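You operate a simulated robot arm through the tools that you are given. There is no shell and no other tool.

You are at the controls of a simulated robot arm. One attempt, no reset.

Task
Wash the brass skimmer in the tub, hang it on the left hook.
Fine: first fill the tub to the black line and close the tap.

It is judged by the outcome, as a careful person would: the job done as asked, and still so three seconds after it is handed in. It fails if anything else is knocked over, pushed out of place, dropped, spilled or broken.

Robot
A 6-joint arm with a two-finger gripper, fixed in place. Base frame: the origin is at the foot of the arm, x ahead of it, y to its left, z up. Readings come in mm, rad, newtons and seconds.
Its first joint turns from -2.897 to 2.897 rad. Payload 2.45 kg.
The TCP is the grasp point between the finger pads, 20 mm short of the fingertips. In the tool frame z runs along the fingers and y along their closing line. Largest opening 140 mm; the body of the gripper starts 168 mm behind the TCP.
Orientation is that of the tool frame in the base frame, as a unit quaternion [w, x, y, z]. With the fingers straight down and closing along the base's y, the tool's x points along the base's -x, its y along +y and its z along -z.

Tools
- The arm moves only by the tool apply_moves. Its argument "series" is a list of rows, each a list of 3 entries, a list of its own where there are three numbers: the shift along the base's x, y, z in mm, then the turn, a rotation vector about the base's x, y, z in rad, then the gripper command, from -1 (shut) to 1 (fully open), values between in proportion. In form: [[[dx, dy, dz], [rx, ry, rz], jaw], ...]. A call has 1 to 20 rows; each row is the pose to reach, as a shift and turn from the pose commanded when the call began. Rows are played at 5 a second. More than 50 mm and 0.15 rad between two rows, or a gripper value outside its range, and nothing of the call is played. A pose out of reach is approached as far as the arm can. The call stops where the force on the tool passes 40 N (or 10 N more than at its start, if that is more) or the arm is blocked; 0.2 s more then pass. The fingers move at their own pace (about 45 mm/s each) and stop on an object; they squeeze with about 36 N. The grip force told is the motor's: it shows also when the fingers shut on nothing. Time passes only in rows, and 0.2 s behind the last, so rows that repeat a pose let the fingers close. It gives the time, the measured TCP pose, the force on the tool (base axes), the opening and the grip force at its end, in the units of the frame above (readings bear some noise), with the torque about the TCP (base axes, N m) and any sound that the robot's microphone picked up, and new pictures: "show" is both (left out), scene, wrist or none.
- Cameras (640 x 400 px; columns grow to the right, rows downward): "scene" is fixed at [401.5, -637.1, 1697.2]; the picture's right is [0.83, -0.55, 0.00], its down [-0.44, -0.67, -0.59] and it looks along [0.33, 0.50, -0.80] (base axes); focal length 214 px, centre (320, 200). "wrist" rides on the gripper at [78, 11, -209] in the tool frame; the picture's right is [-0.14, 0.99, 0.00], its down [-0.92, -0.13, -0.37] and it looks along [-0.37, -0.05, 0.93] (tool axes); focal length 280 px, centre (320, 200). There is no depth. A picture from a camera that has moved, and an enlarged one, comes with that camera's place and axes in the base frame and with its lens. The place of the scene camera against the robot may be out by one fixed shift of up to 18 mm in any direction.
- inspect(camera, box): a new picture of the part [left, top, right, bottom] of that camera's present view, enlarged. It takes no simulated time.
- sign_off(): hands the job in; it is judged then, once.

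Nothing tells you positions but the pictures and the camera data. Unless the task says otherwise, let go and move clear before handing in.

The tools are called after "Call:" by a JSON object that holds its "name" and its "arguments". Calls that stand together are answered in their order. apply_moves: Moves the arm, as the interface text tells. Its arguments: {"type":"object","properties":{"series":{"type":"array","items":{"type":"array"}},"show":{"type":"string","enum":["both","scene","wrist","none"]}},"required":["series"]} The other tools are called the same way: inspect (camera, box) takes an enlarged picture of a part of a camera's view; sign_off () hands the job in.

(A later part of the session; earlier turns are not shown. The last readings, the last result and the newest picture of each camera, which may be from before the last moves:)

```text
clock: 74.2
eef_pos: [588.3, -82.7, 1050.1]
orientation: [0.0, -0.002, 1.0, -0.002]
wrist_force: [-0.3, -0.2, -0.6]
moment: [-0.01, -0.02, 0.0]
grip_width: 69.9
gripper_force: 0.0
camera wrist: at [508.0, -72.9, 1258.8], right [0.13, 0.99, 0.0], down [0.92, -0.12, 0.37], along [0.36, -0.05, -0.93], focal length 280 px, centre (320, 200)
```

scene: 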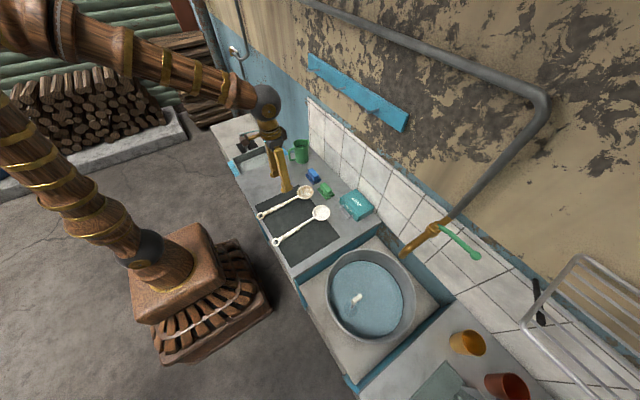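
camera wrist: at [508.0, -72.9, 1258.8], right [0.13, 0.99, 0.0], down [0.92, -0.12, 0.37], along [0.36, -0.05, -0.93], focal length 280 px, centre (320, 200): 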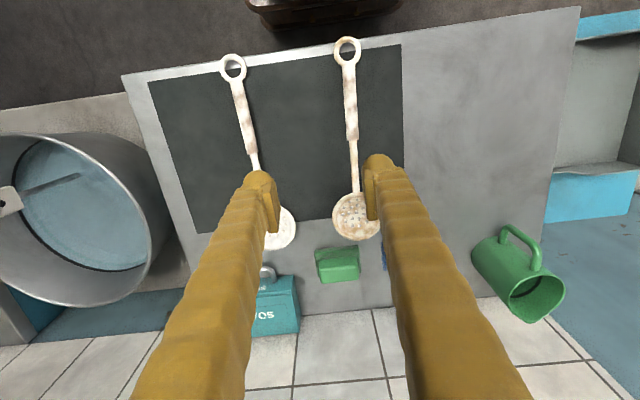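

The brass skimmer's handle runs along x at about y=-38, with the ring near x=468 and the head near x=684. I'll come down over the handle at x≈540 and verify.

Call:
{"name": "apply_moves", "arguments": {"series": [[[-10, 10, -20], [0, 0, 0], 0], [[-20, 20, -40], [0, 0, 0], 0], [[-30, 30, -60], [0, 0, 0], 0], [[-40, 40, -80], [0, 0, 0], 0], [[-45, 44, -100], [0, 0, 0], 0], [[-45, 44, -100], [0, 0, 0], 0]]}}

Call:
{"name": "inspect", "arguments": {"camera": "wrist", "box": [220, 0, 460, 260]}}

Call:
{"name": "inspect", "arguments": {"camera": "scene", "box": [240, 140, 340, 240]}}

```text
clock: 75.6
eef_pos: [541.1, -36.7, 951.5]
orientation: [-0.001, -0.003, 1.0, -0.002]
wrist_force: [0.8, 0.2, 0.8]
moment: [-0.01, 0.02, 0.0]
grip_width: 70.1
gripper_force: 0.1
camera wrist: at [461.4, -27.2, 1160.1], right [0.13, 0.99, 0.0], down [0.92, -0.12, 0.37], along [0.37, -0.05, -0.93], focal length 280 px, centre (320, 200)
```

scene: 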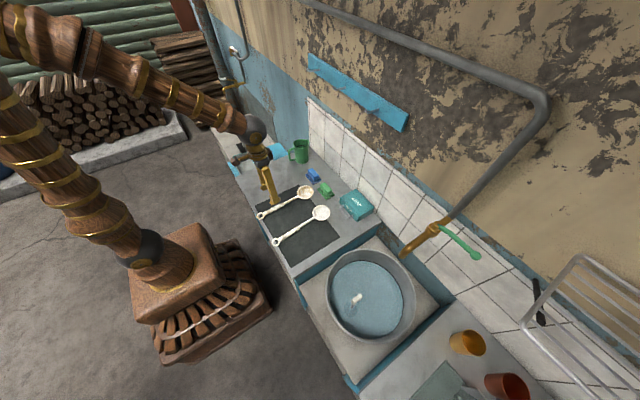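
wrist: 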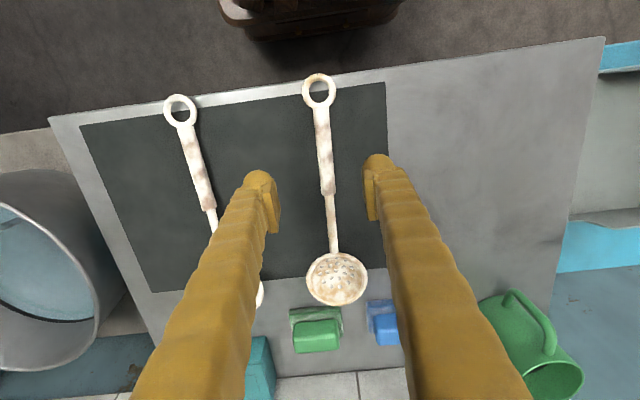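

```text
1.54 times, centred on (340, 130) of wrist
camera zoom: at [461.4, -27.2, 1160.1], right [0.13, 0.99, 0.0], down [0.92, -0.12, 0.37], along [0.37, -0.05, -0.93], focal length 431 px, centre (289, 308)
```

zoom: 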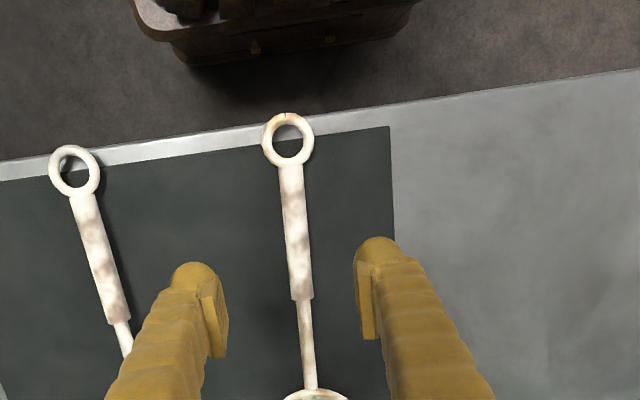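

```text
4.00 times, centred on (290, 190) of scene
camera zoom: at [401.5, -637.1, 1697.2], right [0.83, -0.55, 0.0], down [-0.44, -0.67, -0.59], along [0.33, 0.5, -0.8], focal length 858 px, centre (440, 240)
```

zoom: 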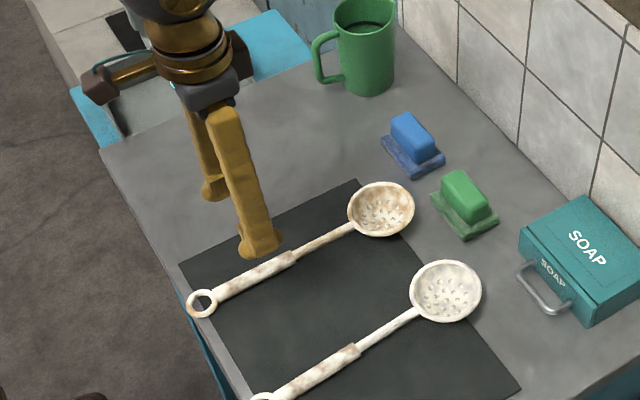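

The handle's thick part spans about x=478–563 at y≈-31. I'll shift to x≈522 and descend in stages.

Call:
{"name": "apply_moves", "arguments": {"series": [[[-8, 2, -12], [0, 0, -0.03], 0], [[-16, 4, -22], [0, 0, -0.03], 0], [[-20, 5, -30], [0, 0, -0.03], 0], [[-20, 5, -36], [0, 0, -0.03], 0], [[-20, 5, -36], [0, 0, -0.03], 0]]}}

Call:
{"name": "inspect", "arguments": {"camera": "wrist", "box": [220, 40, 460, 260]}}

Call:
{"name": "inspect", "arguments": {"camera": "scene", "box": [250, 170, 310, 230]}}

```text
clock: 76.8
eef_pos: [521.3, -31.2, 913.3]
orientation: [0.001, 0.013, 1.0, -0.002]
wrist_force: [0.4, 0.6, -0.1]
moment: [-0.03, 0.0, 0.02]
grip_width: 70.1
gripper_force: 0.0
camera wrist: at [442.3, -19.3, 1121.7], right [0.16, 0.99, 0.0], down [0.92, -0.15, 0.37], along [0.36, -0.06, -0.93], focal length 280 px, centre (320, 200)
```

scene: 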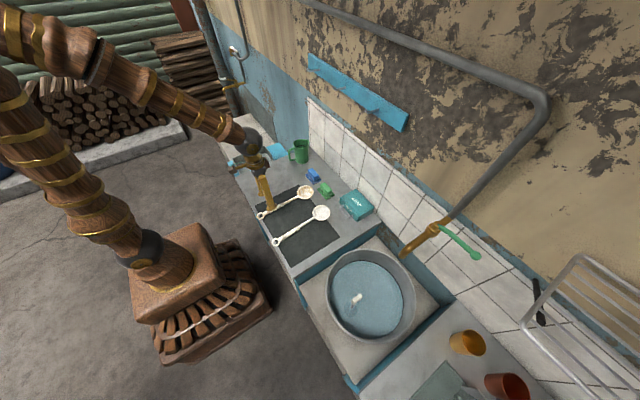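
wrist: 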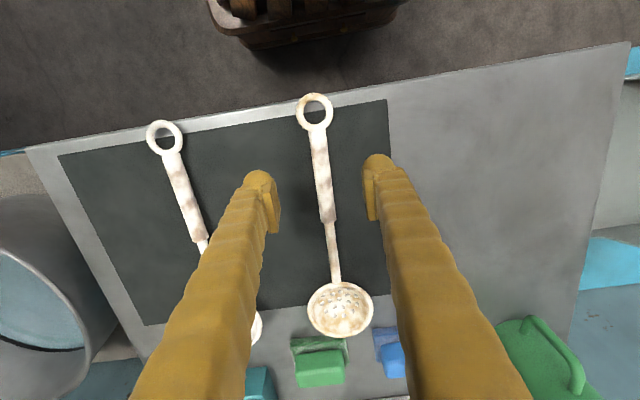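

```text
1.82 times, centred on (340, 150) of wrist
camera zoom: at [442.3, -19.3, 1121.7], right [0.16, 0.99, 0.0], down [0.92, -0.15, 0.37], along [0.36, -0.06, -0.93], focal length 510 px, centre (284, 291)
```

zoom: 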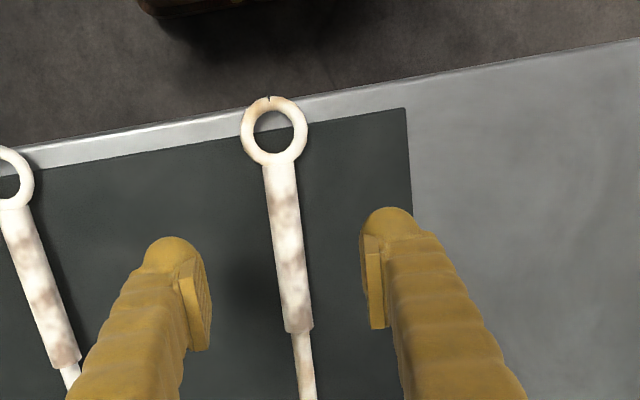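

```text
6.67 times, centred on (280, 200) of scene
camera zoom: at [401.5, -637.1, 1697.2], right [0.83, -0.55, 0.0], down [-0.44, -0.67, -0.59], along [0.33, 0.5, -0.8], focal length 1430 px, centre (587, 200)
```

zoom: 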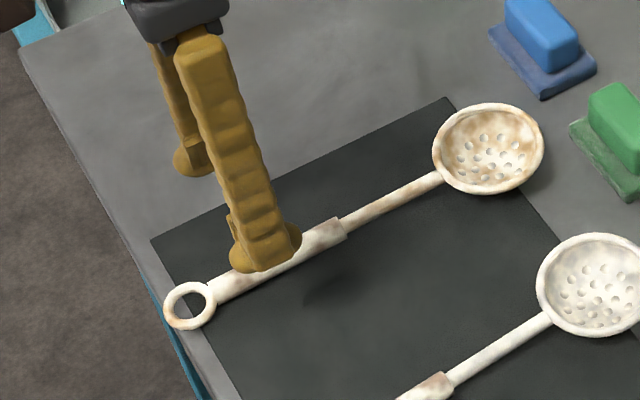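

The handle is centred and well aligned. I'll lower gently to about z=903, then close.

Call:
{"name": "apply_moves", "arguments": {"series": [[[0, 0, -4], [0, 0, 0], 0], [[0, 0, -7], [0, 0, 0], 0], [[0, 0, -10], [0, 0, 0], 0], [[0, 0, -10], [0, 0, 0], 0]]}}

Call:
{"name": "inspect", "arguments": {"camera": "scene", "box": [250, 170, 310, 230]}}

```text
clock: 77.8
eef_pos: [521.3, -31.7, 903.3]
orientation: [-0.001, 0.013, 1.0, -0.002]
wrist_force: [0.2, 0.3, -0.6]
moment: [0.0, -0.02, 0.0]
grip_width: 69.9
gripper_force: 0.0
camera wrist: at [442.4, -19.8, 1112.9], right [0.16, 0.99, 0.0], down [0.92, -0.15, 0.37], along [0.36, -0.06, -0.93], focal length 280 px, centre (320, 200)
```

scene: 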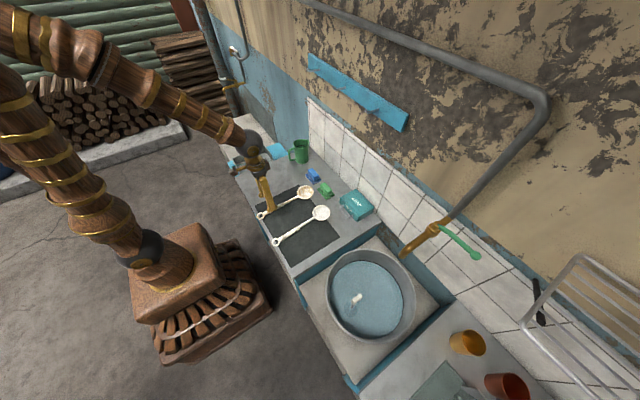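
wrist: 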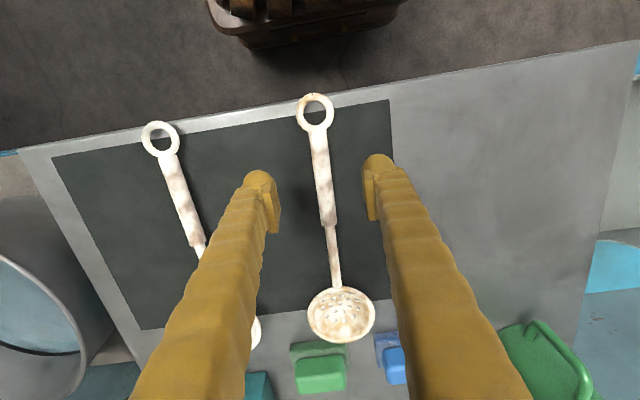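

```text
6.67 times, centred on (280, 200) of scene
camera zoom: at [401.5, -637.1, 1697.2], right [0.83, -0.55, 0.0], down [-0.44, -0.67, -0.59], along [0.33, 0.5, -0.8], focal length 1430 px, centre (587, 200)
```

zoom: 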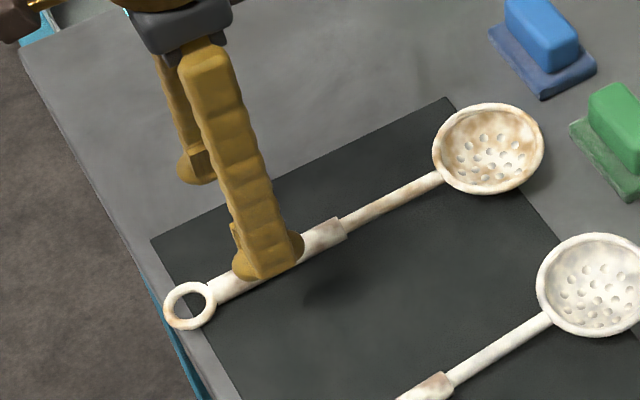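

No contact yet, and the shadow suggests about 8–10 mm of clearance. I'll lower a few more millimetres, watching the force.

Call:
{"name": "apply_moves", "arguments": {"series": [[[0, 0, -2], [0, 0, 0], 0], [[0, 0, -4], [0, 0, 0], 0], [[0, 0, -6], [0, 0, 0], 0], [[0, 0, -6], [0, 0, 0], 0]], "show": "none"}}

Call:
{"name": "inspect", "arguments": {"camera": "scene", "box": [250, 170, 310, 230]}}

```text
clock: 78.8
eef_pos: [521.7, -31.1, 896.5]
orientation: [0.0, 0.013, 1.0, -0.002]
wrist_force: [-0.2, 0.1, -0.7]
moment: [0.01, -0.01, 0.0]
grip_width: 70.0
gripper_force: 0.0
```

```text
6.67 times, centred on (280, 200) of scene
camera zoom: at [401.5, -637.1, 1697.2], right [0.83, -0.55, 0.0], down [-0.44, -0.67, -0.59], along [0.33, 0.5, -0.8], focal length 1430 px, centre (587, 200)
```

zoom: 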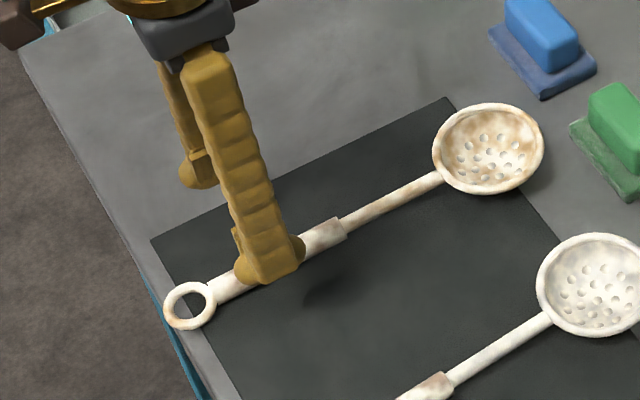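

Call:
{"name": "apply_moves", "arguments": {"series": [[[0, 0, -2], [0, 0, 0], 0], [[0, 0, -4], [0, 0, 0], 0], [[0, 0, -6], [0, 0, 0], 0], [[0, 0, -6], [0, 0, 0], 0]], "show": "none"}}

Call:
{"name": "inspect", "arguments": {"camera": "scene", "box": [250, 170, 310, 230]}}

Call:
{"name": "inspect", "arguments": {"camera": "wrist", "box": [220, 80, 420, 260]}}

```text
clock: 79.8
eef_pos: [521.7, -32.3, 891.9]
orientation: [0.0, 0.014, 1.0, -0.002]
wrist_force: [0.5, -0.6, 0.9]
moment: [0.01, 0.0, -0.03]
grip_width: 69.6
gripper_force: 0.0
```

```text
6.67 times, centred on (280, 200) of scene
camera zoom: at [401.5, -637.1, 1697.2], right [0.83, -0.55, 0.0], down [-0.44, -0.67, -0.59], along [0.33, 0.5, -0.8], focal length 1430 px, centre (587, 200)
```

zoom: 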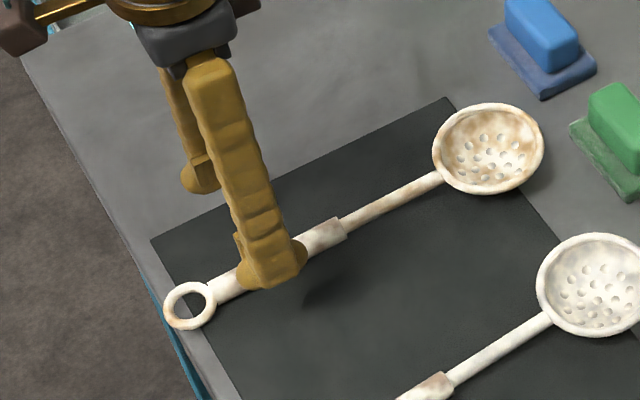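

```text
2.22 times, centred on (320, 170) of wrist
camera zoom: at [442.9, -19.3, 1101.2], right [0.16, 0.99, 0.0], down [0.92, -0.15, 0.37], along [0.36, -0.06, -0.93], focal length 623 px, centre (320, 267)
```

zoom: 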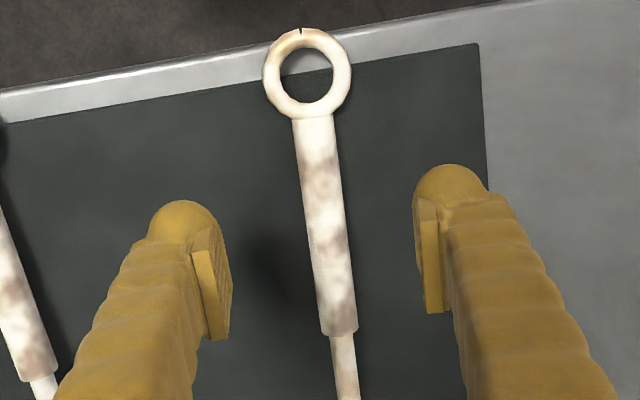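

Call:
{"name": "apply_moves", "arguments": {"series": [[[0, 0, -2], [0, 0, 0], 0], [[0, 0, -4], [0, 0, 0], 0], [[0, 0, -6], [0, 0, 0], 0], [[0, 0, -6], [0, 0, 0], 0]], "show": "none"}}

Call:
{"name": "inspect", "arguments": {"camera": "scene", "box": [250, 170, 310, 230]}}

```text
clock: 80.8
eef_pos: [522.6, -32.6, 885.7]
orientation: [0.001, 0.013, 1.0, -0.001]
wrist_force: [-0.3, -0.2, -0.7]
moment: [0.02, 0.01, -0.01]
grip_width: 70.0
gripper_force: 0.0
```

```text
6.67 times, centred on (280, 200) of scene
camera zoom: at [401.5, -637.1, 1697.2], right [0.83, -0.55, 0.0], down [-0.44, -0.67, -0.59], along [0.33, 0.5, -0.8], focal length 1430 px, centre (587, 200)
```

zoom: 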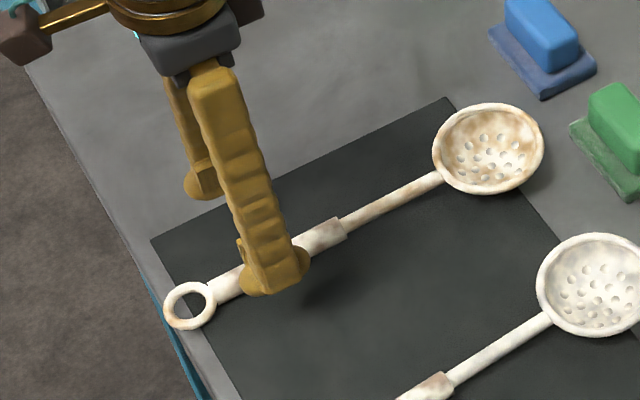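

Call:
{"name": "apply_moves", "arguments": {"series": [[[0, 0, -2], [0, 0, 0], 0], [[0, 0, -4], [0, 0, 0], 0], [[0, 0, -6], [0, 0, 0], 0], [[0, 0, -6], [0, 0, 0], 0]], "show": "none"}}

Call:
{"name": "inspect", "arguments": {"camera": "scene", "box": [250, 170, 310, 230]}}

```text
clock: 81.8
eef_pos: [521.3, -32.0, 878.2]
orientation: [0.0, 0.013, 1.0, -0.002]
wrist_force: [0.1, 0.8, 0.3]
moment: [-0.01, 0.04, -0.02]
grip_width: 69.8
gripper_force: 0.1
```

```text
6.67 times, centred on (280, 200) of scene
camera zoom: at [401.5, -637.1, 1697.2], right [0.83, -0.55, 0.0], down [-0.44, -0.67, -0.59], along [0.33, 0.5, -0.8], focal length 1430 px, centre (587, 200)
```

zoom: 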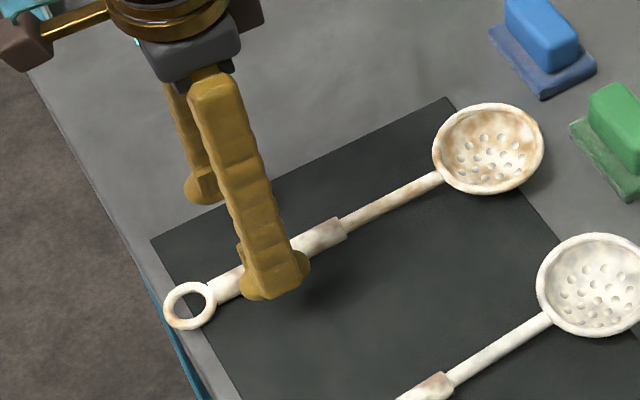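

Call:
{"name": "apply_moves", "arguments": {"series": [[[0, 0, -2], [0, 0, 0], 0], [[0, 0, -4], [0, 0, 0], 0], [[0, 0, -5], [0, 0, 0], 0], [[0, 0, -5], [0, 0, 0], 0]], "show": "wrist"}}

Call:
{"name": "inspect", "arguments": {"camera": "scene", "box": [250, 170, 310, 230]}}

```text
clock: 82.8
eef_pos: [520.4, -31.2, 875.0]
orientation: [-0.001, 0.013, 1.0, -0.002]
wrist_force: [0.6, -0.6, -0.7]
moment: [0.0, -0.01, 0.01]
grip_width: 69.7
gripper_force: 0.1
camera wrist: at [442.6, -19.3, 1084.3], right [0.16, 0.99, 0.0], down [0.92, -0.15, 0.37], along [0.36, -0.06, -0.93], focal length 280 px, centre (320, 200)
```

wrist: 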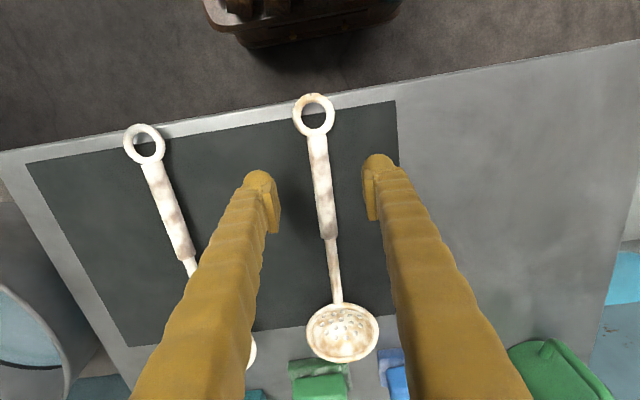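

```text
6.67 times, centred on (280, 200) of scene
camera zoom: at [401.5, -637.1, 1697.2], right [0.83, -0.55, 0.0], down [-0.44, -0.67, -0.59], along [0.33, 0.5, -0.8], focal length 1430 px, centre (587, 200)
```

zoom: 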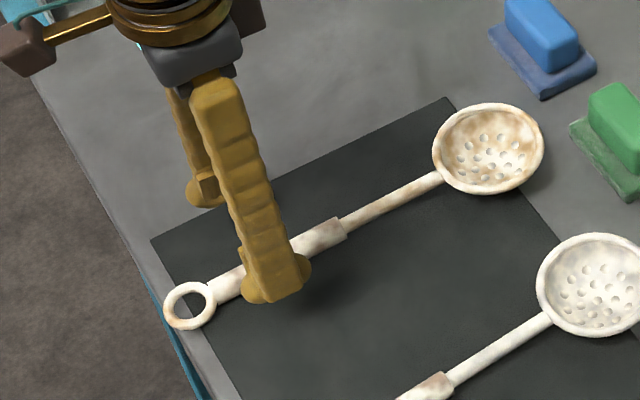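

Still free, so the counter must be lower than my first estimate. I'll continue down in small steps.

Call:
{"name": "apply_moves", "arguments": {"series": [[[0, 0, -2], [0, 0, 0], 0], [[0, 0, -4], [0, 0, 0], 0], [[0, 0, -6], [0, 0, 0], 0], [[0, 0, -6], [0, 0, 0], 0]], "show": "none"}}

Call:
{"name": "inspect", "arguments": {"camera": "scene", "box": [250, 170, 310, 230]}}

```text
clock: 83.8
eef_pos: [521.5, -31.8, 869.4]
orientation: [0.001, 0.013, 1.0, -0.002]
wrist_force: [-0.3, 0.2, -0.9]
moment: [-0.01, 0.02, 0.0]
grip_width: 70.0
gripper_force: 0.1
```

```text
6.67 times, centred on (280, 200) of scene
camera zoom: at [401.5, -637.1, 1697.2], right [0.83, -0.55, 0.0], down [-0.44, -0.67, -0.59], along [0.33, 0.5, -0.8], focal length 1430 px, centre (587, 200)
```

zoom: 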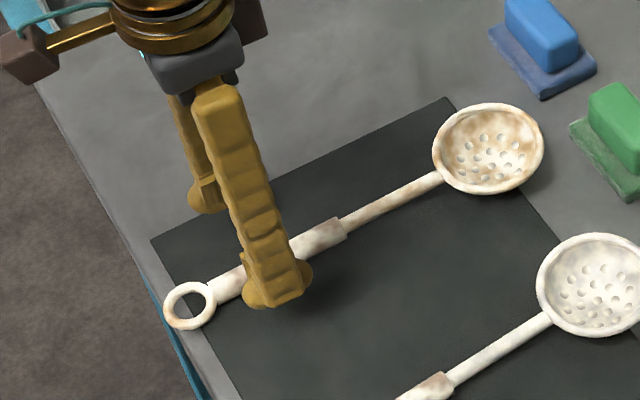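

The shadow is nearly meeting the fingertip. I'll go 4 mm more and then close on the handle.

Call:
{"name": "apply_moves", "arguments": {"series": [[[0, 0, -2], [0, 0, 0], 0], [[0, 0, -4], [0, 0, 0], 0], [[0, 0, -4], [0, 0, 0], 0]], "show": "wrist"}}

Call:
{"name": "inspect", "arguments": {"camera": "scene", "box": [250, 170, 310, 230]}}

Call:
{"name": "inspect", "arguments": {"camera": "wrist", "box": [220, 80, 420, 260]}}

```text
clock: 84.6
eef_pos: [521.4, -31.5, 865.0]
orientation: [0.001, 0.013, 1.0, -0.002]
wrist_force: [0.2, 0.6, 0.1]
moment: [0.01, 0.05, 0.01]
grip_width: 69.9
gripper_force: 0.1
camera wrist: at [442.1, -19.5, 1074.2], right [0.16, 0.99, 0.0], down [0.92, -0.15, 0.37], along [0.36, -0.06, -0.93], focal length 280 px, centre (320, 200)
```

wrist: 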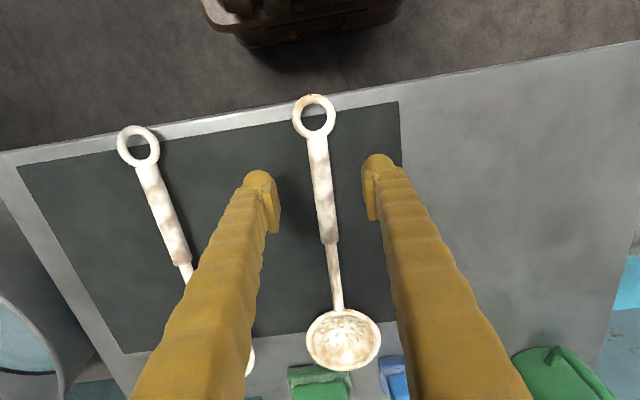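

```text
6.67 times, centred on (280, 200) of scene
camera zoom: at [401.5, -637.1, 1697.2], right [0.83, -0.55, 0.0], down [-0.44, -0.67, -0.59], along [0.33, 0.5, -0.8], focal length 1430 px, centre (587, 200)
```

zoom: 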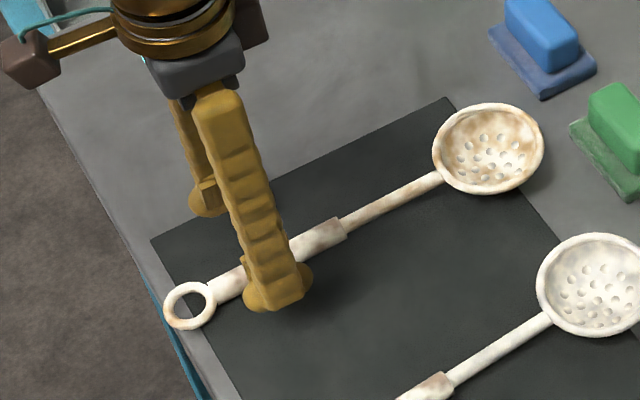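

```text
2.22 times, centred on (320, 170) of wrist
camera zoom: at [442.1, -19.5, 1074.2], right [0.16, 0.99, 0.0], down [0.92, -0.15, 0.37], along [0.36, -0.06, -0.93], focal length 623 px, centre (320, 267)
```

zoom: 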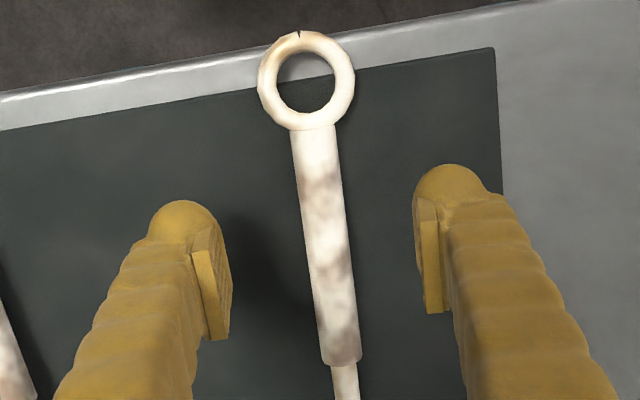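

Call:
{"name": "apply_moves", "arguments": {"series": [[[0, 0, -1.5], [0, 0, 0], 0], [[0, 0, -3], [0, 0, 0], 0], [[0, 0, -4], [0, 0, 0], 0], [[0, 0, -4], [0, 0, 0], 0]], "show": "none"}}

Call:
{"name": "inspect", "arguments": {"camera": "wrist", "box": [220, 80, 420, 260]}}

```text
clock: 85.6
eef_pos: [521.6, -31.4, 860.9]
orientation: [0.0, 0.013, 1.0, -0.002]
wrist_force: [-0.3, -0.1, -0.4]
moment: [0.0, 0.01, -0.01]
grip_width: 70.1
gripper_force: 0.0
```

```text
2.22 times, centred on (320, 170) of wrist
camera zoom: at [442.7, -19.2, 1070.0], right [0.16, 0.99, 0.0], down [0.92, -0.15, 0.37], along [0.36, -0.06, -0.93], focal length 623 px, centre (320, 267)
```

zoom: 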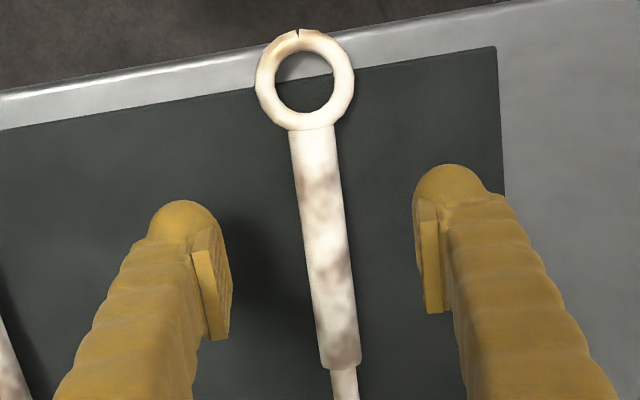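

Better triangulation puts the mat around z≈800–820, so there is more room than I thought. I'll descend in slow 2 mm steps.

Call:
{"name": "apply_moves", "arguments": {"series": [[[0, 0, -2], [0, 0, 0], 0], [[0, 0, -4], [0, 0, 0], 0], [[0, 0, -6], [0, 0, 0], 0], [[0, 0, -8], [0, 0, 0], 0], [[0, 0, -10], [0, 0, 0], 0], [[0, 0, -12], [0, 0, 0], 0], [[0, 0, -12], [0, 0, 0], 0]], "show": "wrist"}}

Call:
{"name": "inspect", "arguments": {"camera": "wrist", "box": [220, 80, 420, 260]}}

Call:
{"name": "inspect", "arguments": {"camera": "scene", "box": [250, 170, 310, 230]}}

```text
clock: 87.2
eef_pos: [521.6, -32.8, 848.3]
orientation: [0.0, 0.013, 1.0, -0.001]
wrist_force: [-0.6, -0.1, 0.7]
moment: [0.01, -0.01, 0.01]
grip_width: 70.0
gripper_force: 0.1
camera wrist: at [442.4, -20.1, 1058.2], right [0.16, 0.99, 0.0], down [0.92, -0.15, 0.37], along [0.36, -0.06, -0.93], focal length 280 px, centre (320, 200)
```

wrist: 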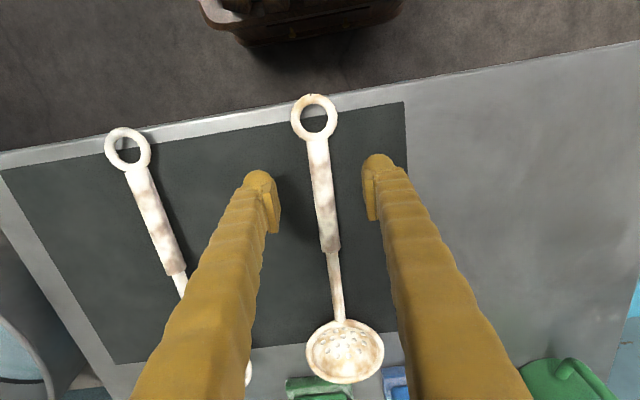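

```text
2.22 times, centred on (320, 170) of wrist
camera zoom: at [442.4, -20.1, 1058.2], right [0.16, 0.99, 0.0], down [0.92, -0.15, 0.37], along [0.36, -0.06, -0.93], focal length 623 px, centre (320, 267)
```

zoom: 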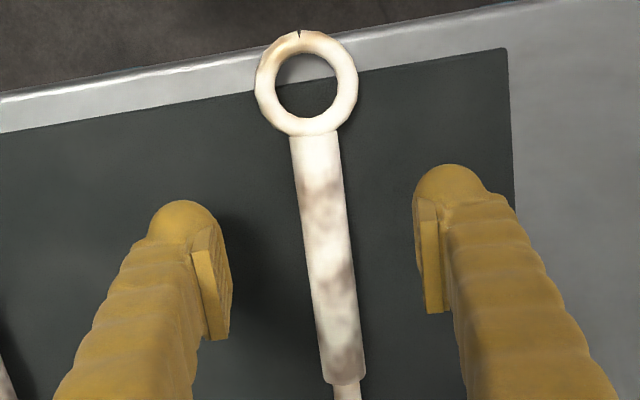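

```text
6.67 times, centred on (280, 200) of scene
camera zoom: at [401.5, -637.1, 1697.2], right [0.83, -0.55, 0.0], down [-0.44, -0.67, -0.59], along [0.33, 0.5, -0.8], focal length 1430 px, centre (587, 200)
```

zoom: 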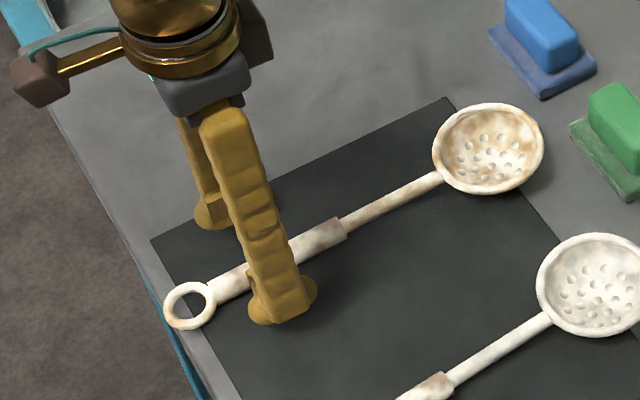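

Call:
{"name": "apply_moves", "arguments": {"series": [[[0, 0, -2], [0, 0, 0], 0], [[0, 0, -4], [0, 0, 0], 0], [[0, 0, -6], [0, 0, 0], 0], [[0, 0, -8], [0, 0, 0], 0], [[0, 0, -10], [0, 0, 0], 0], [[0, 0, -10], [0, 0, 0], 0]], "show": "none"}}

Call:
{"name": "inspect", "arguments": {"camera": "wrist", "box": [220, 80, 420, 260]}}

Call:
{"name": "inspect", "arguments": {"camera": "scene", "box": [250, 170, 310, 230]}}

```text
clock: 88.6
eef_pos: [522.7, -31.9, 837.2]
orientation: [0.0, 0.013, 1.0, -0.002]
wrist_force: [0.1, -0.7, -0.8]
moment: [0.02, 0.0, 0.03]
grip_width: 69.9
gripper_force: 0.0
```

```text
2.22 times, centred on (320, 170) of wrist
camera zoom: at [442.8, -19.6, 1047.7], right [0.16, 0.99, 0.0], down [0.92, -0.15, 0.37], along [0.36, -0.06, -0.93], focal length 623 px, centre (320, 267)
```

zoom: 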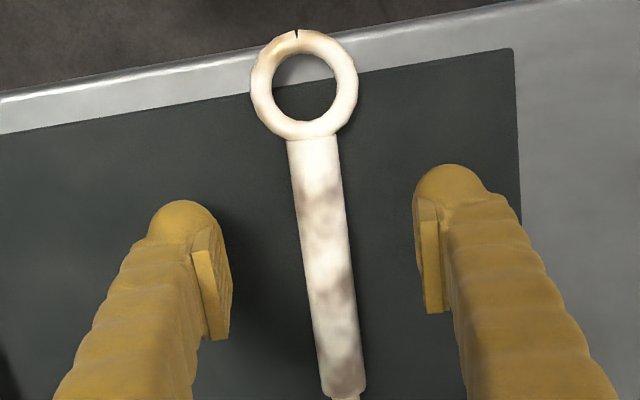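

```text
6.67 times, centred on (280, 200) of scene
camera zoom: at [401.5, -637.1, 1697.2], right [0.83, -0.55, 0.0], down [-0.44, -0.67, -0.59], along [0.33, 0.5, -0.8], focal length 1430 px, centre (587, 200)
```

zoom: 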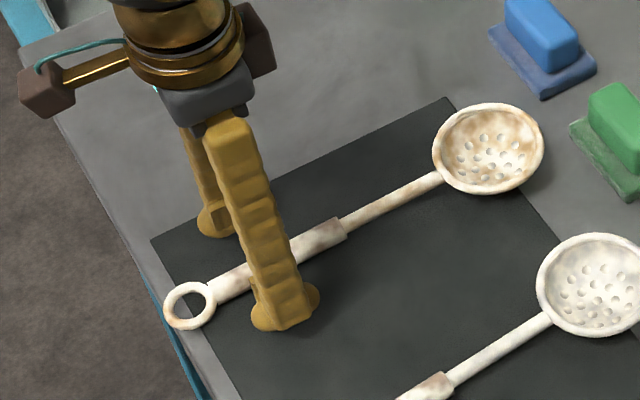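

Scaling of the mat corner now gives a mat height of about 800. I'll go down another 11 mm to bring the fingertips just above it.

Call:
{"name": "apply_moves", "arguments": {"series": [[[0, 0, -2], [0, 0, 0], 0], [[0, 0, -4], [0, 0, 0], 0], [[0, 0, -6], [0, 0, 0], 0], [[0, 0, -8], [0, 0, 0], 0], [[0, 0, -9.5], [0, 0, 0], 0], [[0, 0, -11], [0, 0, 0], 0], [[0, 0, -11], [0, 0, 0], 0]], "show": "none"}}

Call:
{"name": "inspect", "arguments": {"camera": "wrist", "box": [220, 80, 420, 260]}}

Call:
{"name": "inspect", "arguments": {"camera": "scene", "box": [250, 170, 310, 230]}}

```text
clock: 90.2
eef_pos: [522.2, -32.3, 827.6]
orientation: [0.0, 0.013, 1.0, -0.002]
wrist_force: [0.7, 0.0, -0.7]
moment: [0.02, -0.03, -0.02]
grip_width: 69.9
gripper_force: 0.1
```

```text
2.22 times, centred on (320, 170) of wrist
camera zoom: at [442.9, -19.1, 1036.7], right [0.16, 0.99, 0.0], down [0.92, -0.15, 0.37], along [0.36, -0.06, -0.93], focal length 623 px, centre (320, 267)
```

zoom: 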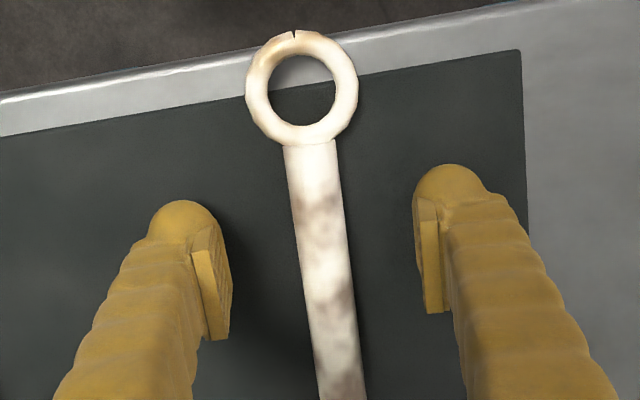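

```text
6.67 times, centred on (280, 200) of scene
camera zoom: at [401.5, -637.1, 1697.2], right [0.83, -0.55, 0.0], down [-0.44, -0.67, -0.59], along [0.33, 0.5, -0.8], focal length 1430 px, centre (587, 200)
```

zoom: 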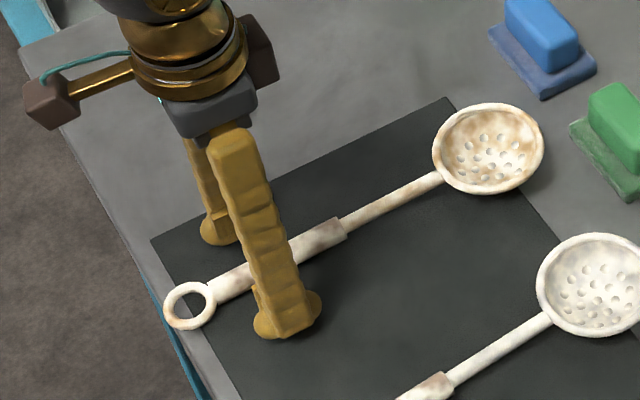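

Call:
{"name": "apply_moves", "arguments": {"series": [[[0, 0, -2], [0, 0, 0], 0], [[0, 0, -4], [0, 0, 0], 0], [[0, 0, -6], [0, 0, 0], 0], [[0, 0, -8], [0, 0, 0], 0], [[0, 0, -10], [0, 0, 0], 0], [[0, 0, -10], [0, 0, 0], 0]], "show": "none"}}

Call:
{"name": "inspect", "arguments": {"camera": "wrist", "box": [220, 80, 420, 260]}}

Call:
{"name": "inspect", "arguments": {"camera": "scene", "box": [250, 170, 310, 230]}}

```text
clock: 91.0
eef_pos: [522.4, -31.6, 823.9]
orientation: [0.0, 0.013, 1.0, -0.002]
wrist_force: [-5.2, -1.3, 13.6]
moment: [0.57, 0.05, 0.22]
grip_width: 70.5
gripper_force: 0.2
stopped in row 3: the force on the tool passed its limit at 48 N (the readings are from after the stop); the commanded pose is now the measured one
```

```text
2.22 times, centred on (320, 170) of wrist
camera zoom: at [442.4, -19.8, 1032.7], right [0.16, 0.99, 0.0], down [0.92, -0.15, 0.37], along [0.36, -0.06, -0.93], focal length 623 px, centre (320, 267)
```

zoom: 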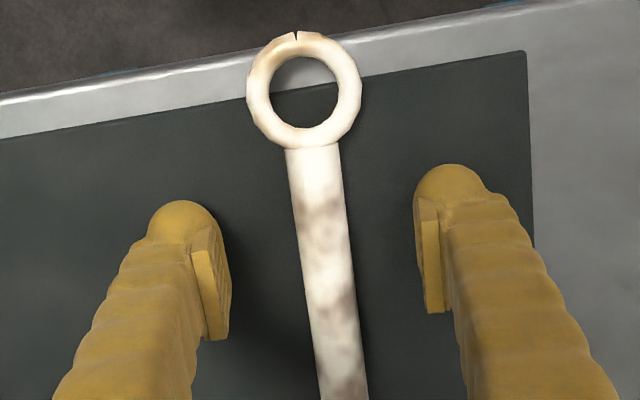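

```text
6.67 times, centred on (280, 200) of scene
camera zoom: at [401.5, -637.1, 1697.2], right [0.83, -0.55, 0.0], down [-0.44, -0.67, -0.59], along [0.33, 0.5, -0.8], focal length 1430 px, centre (587, 200)
```

zoom: 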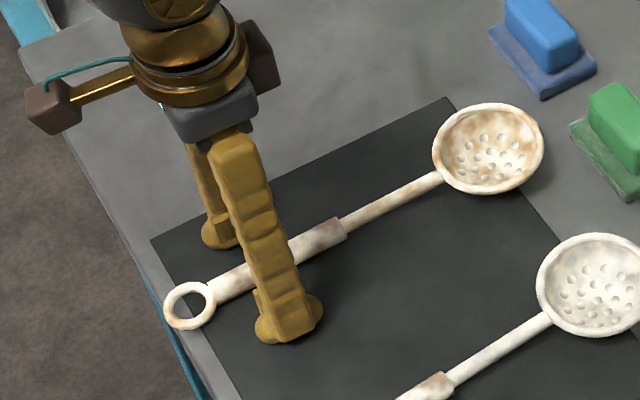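

Contact was at TCP z≈823, so the mat is at about 803. I'll lift 3 mm and close on the handle.

Call:
{"name": "apply_moves", "arguments": {"series": [[[0, 0, 2], [0, 0, 0], 0], [[0, 0, 3], [0, 0, 0], -0.3], [[0, 0, 3], [0, 0, 0], -0.6], [[0, 0, 3], [0, 0, 0], -1], [[0, 0, 3], [0, 0, 0], -1], [[0, 0, 3], [0, 0, 0], -1]]}}

Call:
{"name": "inspect", "arguments": {"camera": "wrist", "box": [220, 80, 420, 260]}}

```text
clock: 92.4
eef_pos: [522.0, -32.3, 826.8]
orientation: [0.0, 0.013, 1.0, -0.002]
wrist_force: [0.9, 0.6, 0.4]
moment: [-0.02, -0.03, -0.05]
grip_width: 17.8
gripper_force: 35.5
camera wrist: at [442.6, -19.5, 1035.7], right [0.16, 0.99, 0.0], down [0.92, -0.15, 0.37], along [0.36, -0.06, -0.93], focal length 280 px, centre (320, 200)
```

scene: 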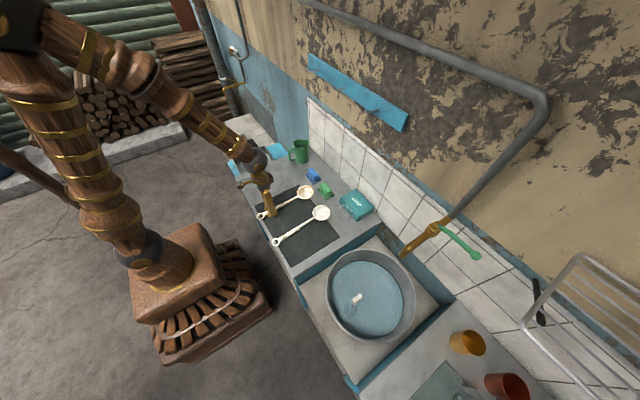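
wrist: 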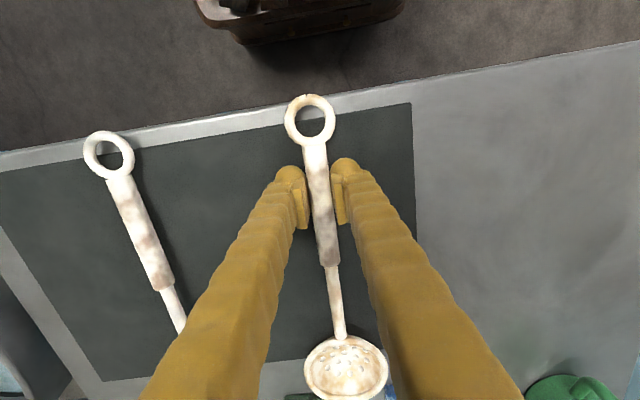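

```text
2.22 times, centred on (320, 170) of wrist
camera zoom: at [442.6, -19.5, 1035.7], right [0.16, 0.99, 0.0], down [0.92, -0.15, 0.37], along [0.36, -0.06, -0.93], focal length 623 px, centre (320, 267)
```

zoom: 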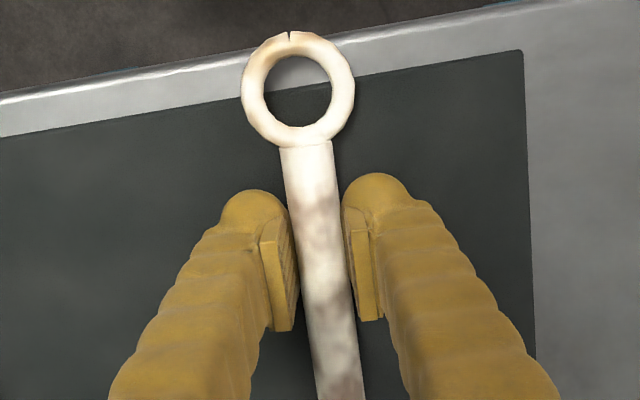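

The handle is held at 17.8 mm width, but the pads only catch it near their tips. I'll regrip slightly lower and nearer the handle's middle (x≈540) for better balance.

Call:
{"name": "apply_moves", "arguments": {"series": [[[0, 0, 0], [0, 0, 0], -0.6], [[0, 0, 0], [0, 0, 0], -0.4], [[0, 0, 0], [0, 0, 0], -0.4], [[6, -0.2, 0], [0, 0, 0], -0.4], [[12, -0.5, 0], [0, 0, 0], -0.4], [[18, -0.8, -1], [0, 0, 0], -0.4], [[18, -0.8, -2], [0, 0, 0], -0.4], [[18, -0.8, -2], [0, 0, 0], -0.7], [[18, -0.8, -2], [0, 0, 0], -1], [[18, -0.8, -2], [0, 0, 0], -1], [[18, -0.8, -2], [0, 0, 0], -1]], "show": "wrist"}}

```text
clock: 94.0
eef_pos: [540.0, -32.3, 826.4]
orientation: [0.001, 0.014, 1.0, -0.002]
wrist_force: [-3.0, 22.7, 24.1]
moment: [1.13, 0.34, -0.1]
grip_width: 32.5
gripper_force: 11.9
stopped in row 8: the force on the tool passed its limit at 43 N (the readings are from after the stop); the commanded pose is now the measured one
camera wrist: at [460.8, -20.4, 1034.2], right [0.16, 0.99, 0.0], down [0.92, -0.15, 0.37], along [0.36, -0.06, -0.93], focal length 280 px, centre (320, 200)
```

wrist: 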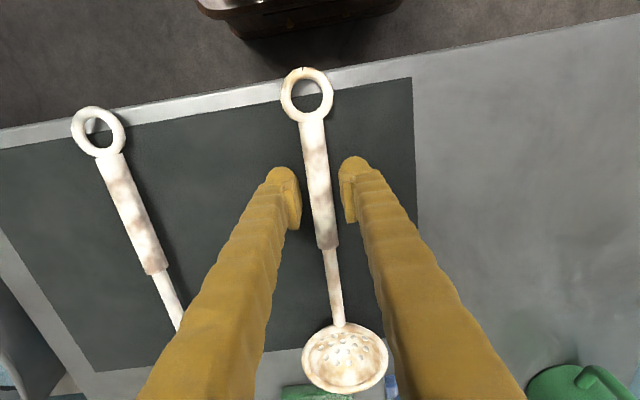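

The fingertips touched the mat again, so I'll raise 1.5 mm and close there.

Call:
{"name": "apply_moves", "arguments": {"series": [[[0, 0, 1.5], [0, 0, 0], -0.5], [[0, 0, 1.5], [0, 0, 0], -0.7], [[0, 0, 1.5], [0, 0, 0], -1], [[0, 0, 1.5], [0, 0, 0], -1], [[0, 0, 1.5], [0, 0, 0], -1]], "show": "wrist"}}

```text
clock: 95.2
eef_pos: [539.8, -33.9, 826.2]
orientation: [0.0, 0.013, 1.0, -0.002]
wrist_force: [0.7, 0.1, 1.1]
moment: [0.02, 0.09, 0.04]
grip_width: 17.2
gripper_force: 36.1
camera wrist: at [461.1, -20.9, 1035.3], right [0.16, 0.99, 0.0], down [0.92, -0.15, 0.37], along [0.36, -0.06, -0.93], focal length 280 px, centre (320, 200)
```

wrist: 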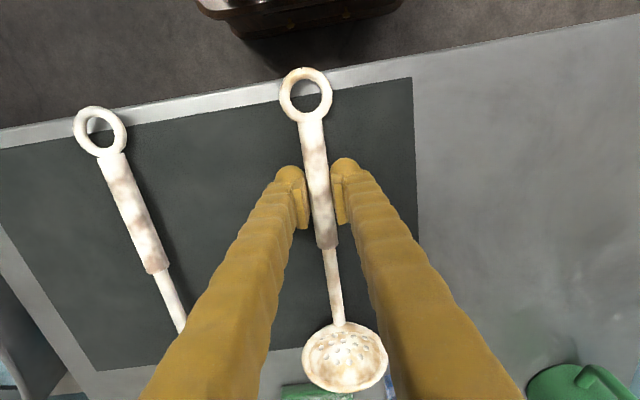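

The grip is firm. I'll lift slowly straight up and check whether the head sags.

Call:
{"name": "apply_moves", "arguments": {"series": [[[0, 0, 5], [0, 0, 0], -1], [[0, 0, 12], [0, 0, 0], -1], [[0, 0, 25], [0, 0, 0], -1], [[0, 0, 40], [0, 0, 0], -1], [[0, 0, 60], [0, 0, 0], -1], [[0, 0, 60], [0, 0, 0], -1]]}}

Call:
{"name": "inspect", "arguments": {"camera": "scene", "box": [240, 130, 340, 230]}}

```text
clock: 96.6
eef_pos: [539.5, -33.4, 887.5]
orientation: [-0.001, 0.014, 1.0, -0.002]
wrist_force: [0.3, 0.3, -0.7]
moment: [0.02, 0.16, 0.02]
grip_width: 17.2
gripper_force: 36.0
camera wrist: at [461.1, -20.8, 1096.0], right [0.16, 0.99, 0.0], down [0.92, -0.15, 0.37], along [0.36, -0.06, -0.93], focal length 280 px, centre (320, 200)
```

scene: 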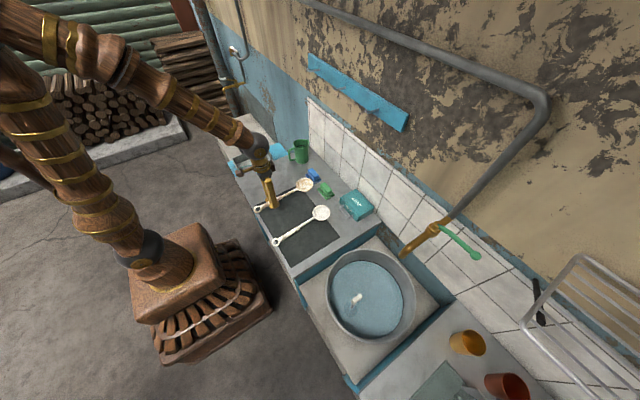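
wrist: 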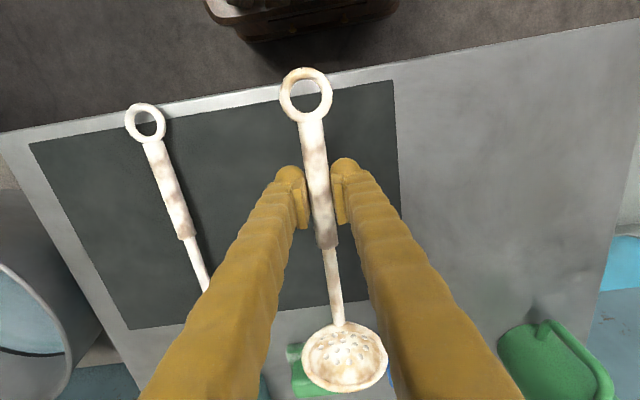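

```text
4.00 times, centred on (290, 180) of scene
camera zoom: at [401.5, -637.1, 1697.2], right [0.83, -0.55, 0.0], down [-0.44, -0.67, -0.59], along [0.33, 0.5, -0.8], focal length 858 px, centre (440, 280)
```

zoom: 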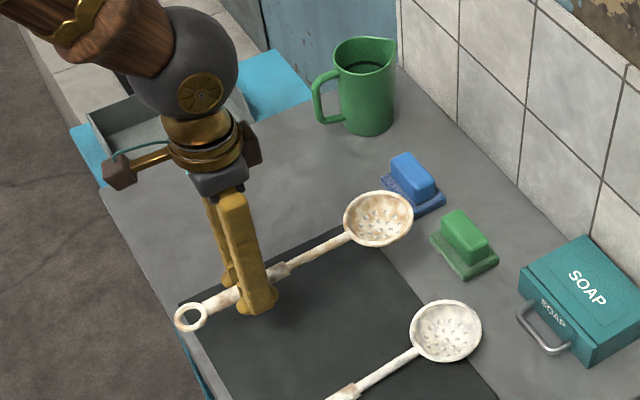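

No sag at all, so the grip is good. I now take the tub as centred near (676,-574), with its rim at about 829, water at about 745 and floor at about 677. The plan is to dip the head tilted from the far side so that it clears the plug and the spout. First I'll raise and yaw.

Call:
{"name": "apply_moves", "arguments": {"series": [[[10, 0, 35], [0, 0, 0], -1], [[20, 0, 70], [0, 0, 0.07], -1], [[30, -10, 105], [0, 0, 0.2], -1], [[40, -22, 135], [0, 0, 0.33], -1], [[50, -40, 160], [0, 0, 0.46], -1], [[60, -70, 165], [0, 0, 0.59], -1], [[65, -105, 165], [0, 0, 0.72], -1], [[70, -140, 165], [0, 0, 0.85], -1], [[75, -175, 165], [0, 0, 0.98], -1], [[80, -210, 165], [0, 0, 1.11], -1], [[85, -245, 165], [0, 0, 1.24], -1], [[90, -280, 165], [0, 0, 1.37], -1], [[95, -315, 165], [0, 0, 1.5], -1], [[100, -350, 165], [0, 0, 1.6], -1], [[105, -390, 165], [0, 0, 1.7], -1], [[110, -425, 165], [0, 0, 1.8], -1], [[110, -425, 165], [0, 0, 1.8], -1]]}}

```text
clock: 100.2
eef_pos: [649.6, -457.9, 1051.2]
orientation: [-0.001, 0.775, -0.632, 0.001]
wrist_force: [0.0, 0.7, -1.0]
moment: [-0.15, 0.0, -0.02]
grip_width: 17.0
gripper_force: 36.1
camera wrist: at [652.2, -538.2, 1261.6], right [-1.0, -0.07, 0.0], down [-0.06, 0.93, 0.37], along [-0.02, 0.37, -0.93], focal length 280 px, centre (320, 200)
```

scene: 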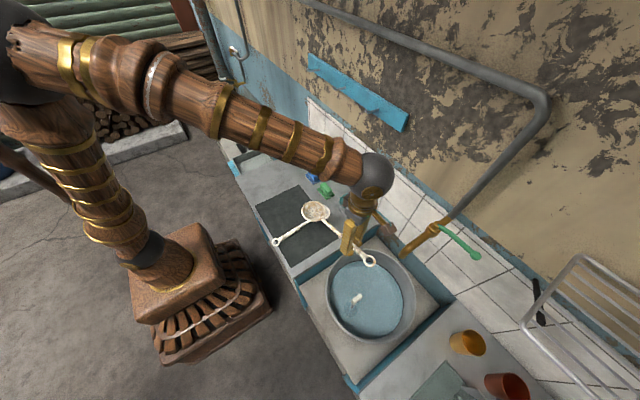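
wrist: 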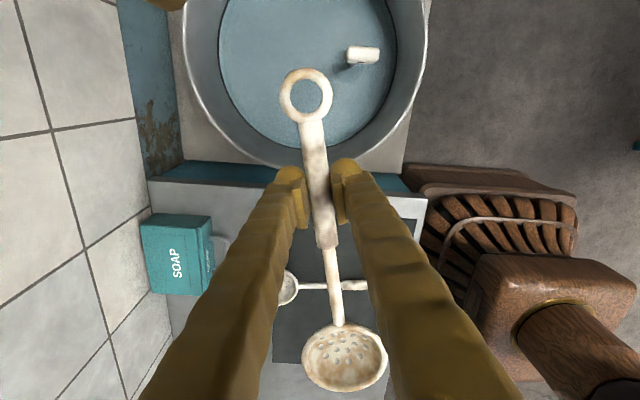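

The pose is reached and the tub geometry agrees with this view. To keep the wrist clear of the spout I'll yaw slightly more, then tilt the tool 45° over the tub so that the head points down into it.

Call:
{"name": "apply_moves", "arguments": {"series": [[[0, -6, 15], [0, 0, 0.07], -1], [[0, -12, 29], [0, 0, 0.147], -1], [[0, -12, 29], [0, 0, 0.147], -1]], "show": "none"}}

Call:
{"name": "apply_moves", "arguments": {"series": [[[1, -22, -5], [-0.1054, -0.0384, 0], -1], [[2, -44, -10], [-0.2108, -0.0768, 0], -1], [[3, -66, -15], [-0.3162, -0.1152, 0], -1], [[4, -88, -20], [-0.4216, -0.1536, 0], -1], [[5, -110, -25], [-0.527, -0.192, 0], -1], [[5, -130, -32], [-0.6324, -0.2304, 0], -1], [[5, -149, -40], [-0.738, -0.269, 0], -1], [[5, -149, -40], [-0.738, -0.269, 0], -1]]}}

```text
clock: 101.0
eef_pos: [648.6, -468.4, 1079.7]
orientation: [-0.002, 0.82, -0.573, 0.001]
wrist_force: [-0.2, 0.2, -1.3]
moment: [-0.16, 0.0, 0.01]
grip_width: 17.3
gripper_force: 35.9
```

```text
clock: 102.8
eef_pos: [653.7, -619.2, 1039.6]
orientation: [0.218, 0.758, -0.529, 0.314]
wrist_force: [0.3, -0.1, -1.5]
moment: [-0.1, -0.05, -0.01]
grip_width: 17.1
gripper_force: 35.6
camera wrist: at [610.4, -538.6, 1242.9], right [-0.96, -0.25, -0.1], down [-0.19, 0.9, -0.39], along [0.19, -0.36, -0.92], focal length 280 px, centre (320, 200)
```

scene: 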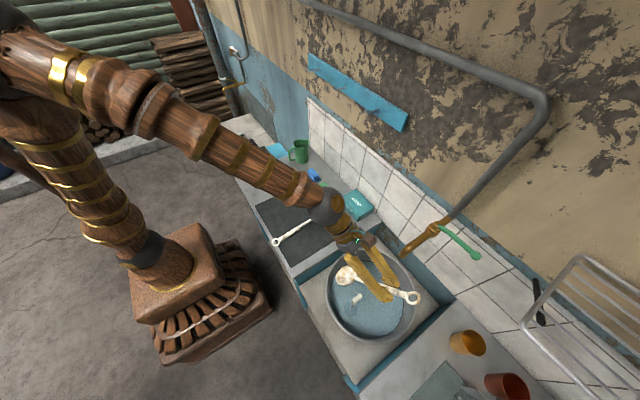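
wrist: 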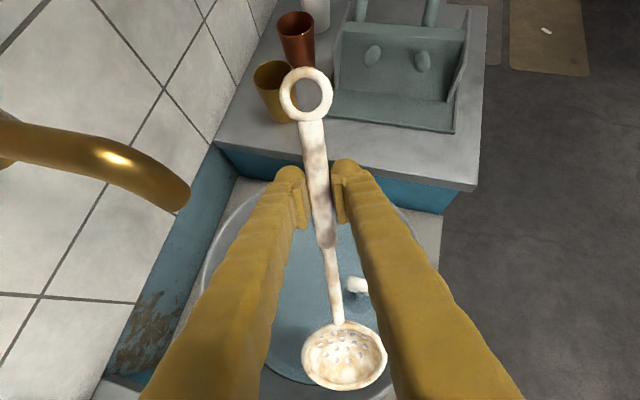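

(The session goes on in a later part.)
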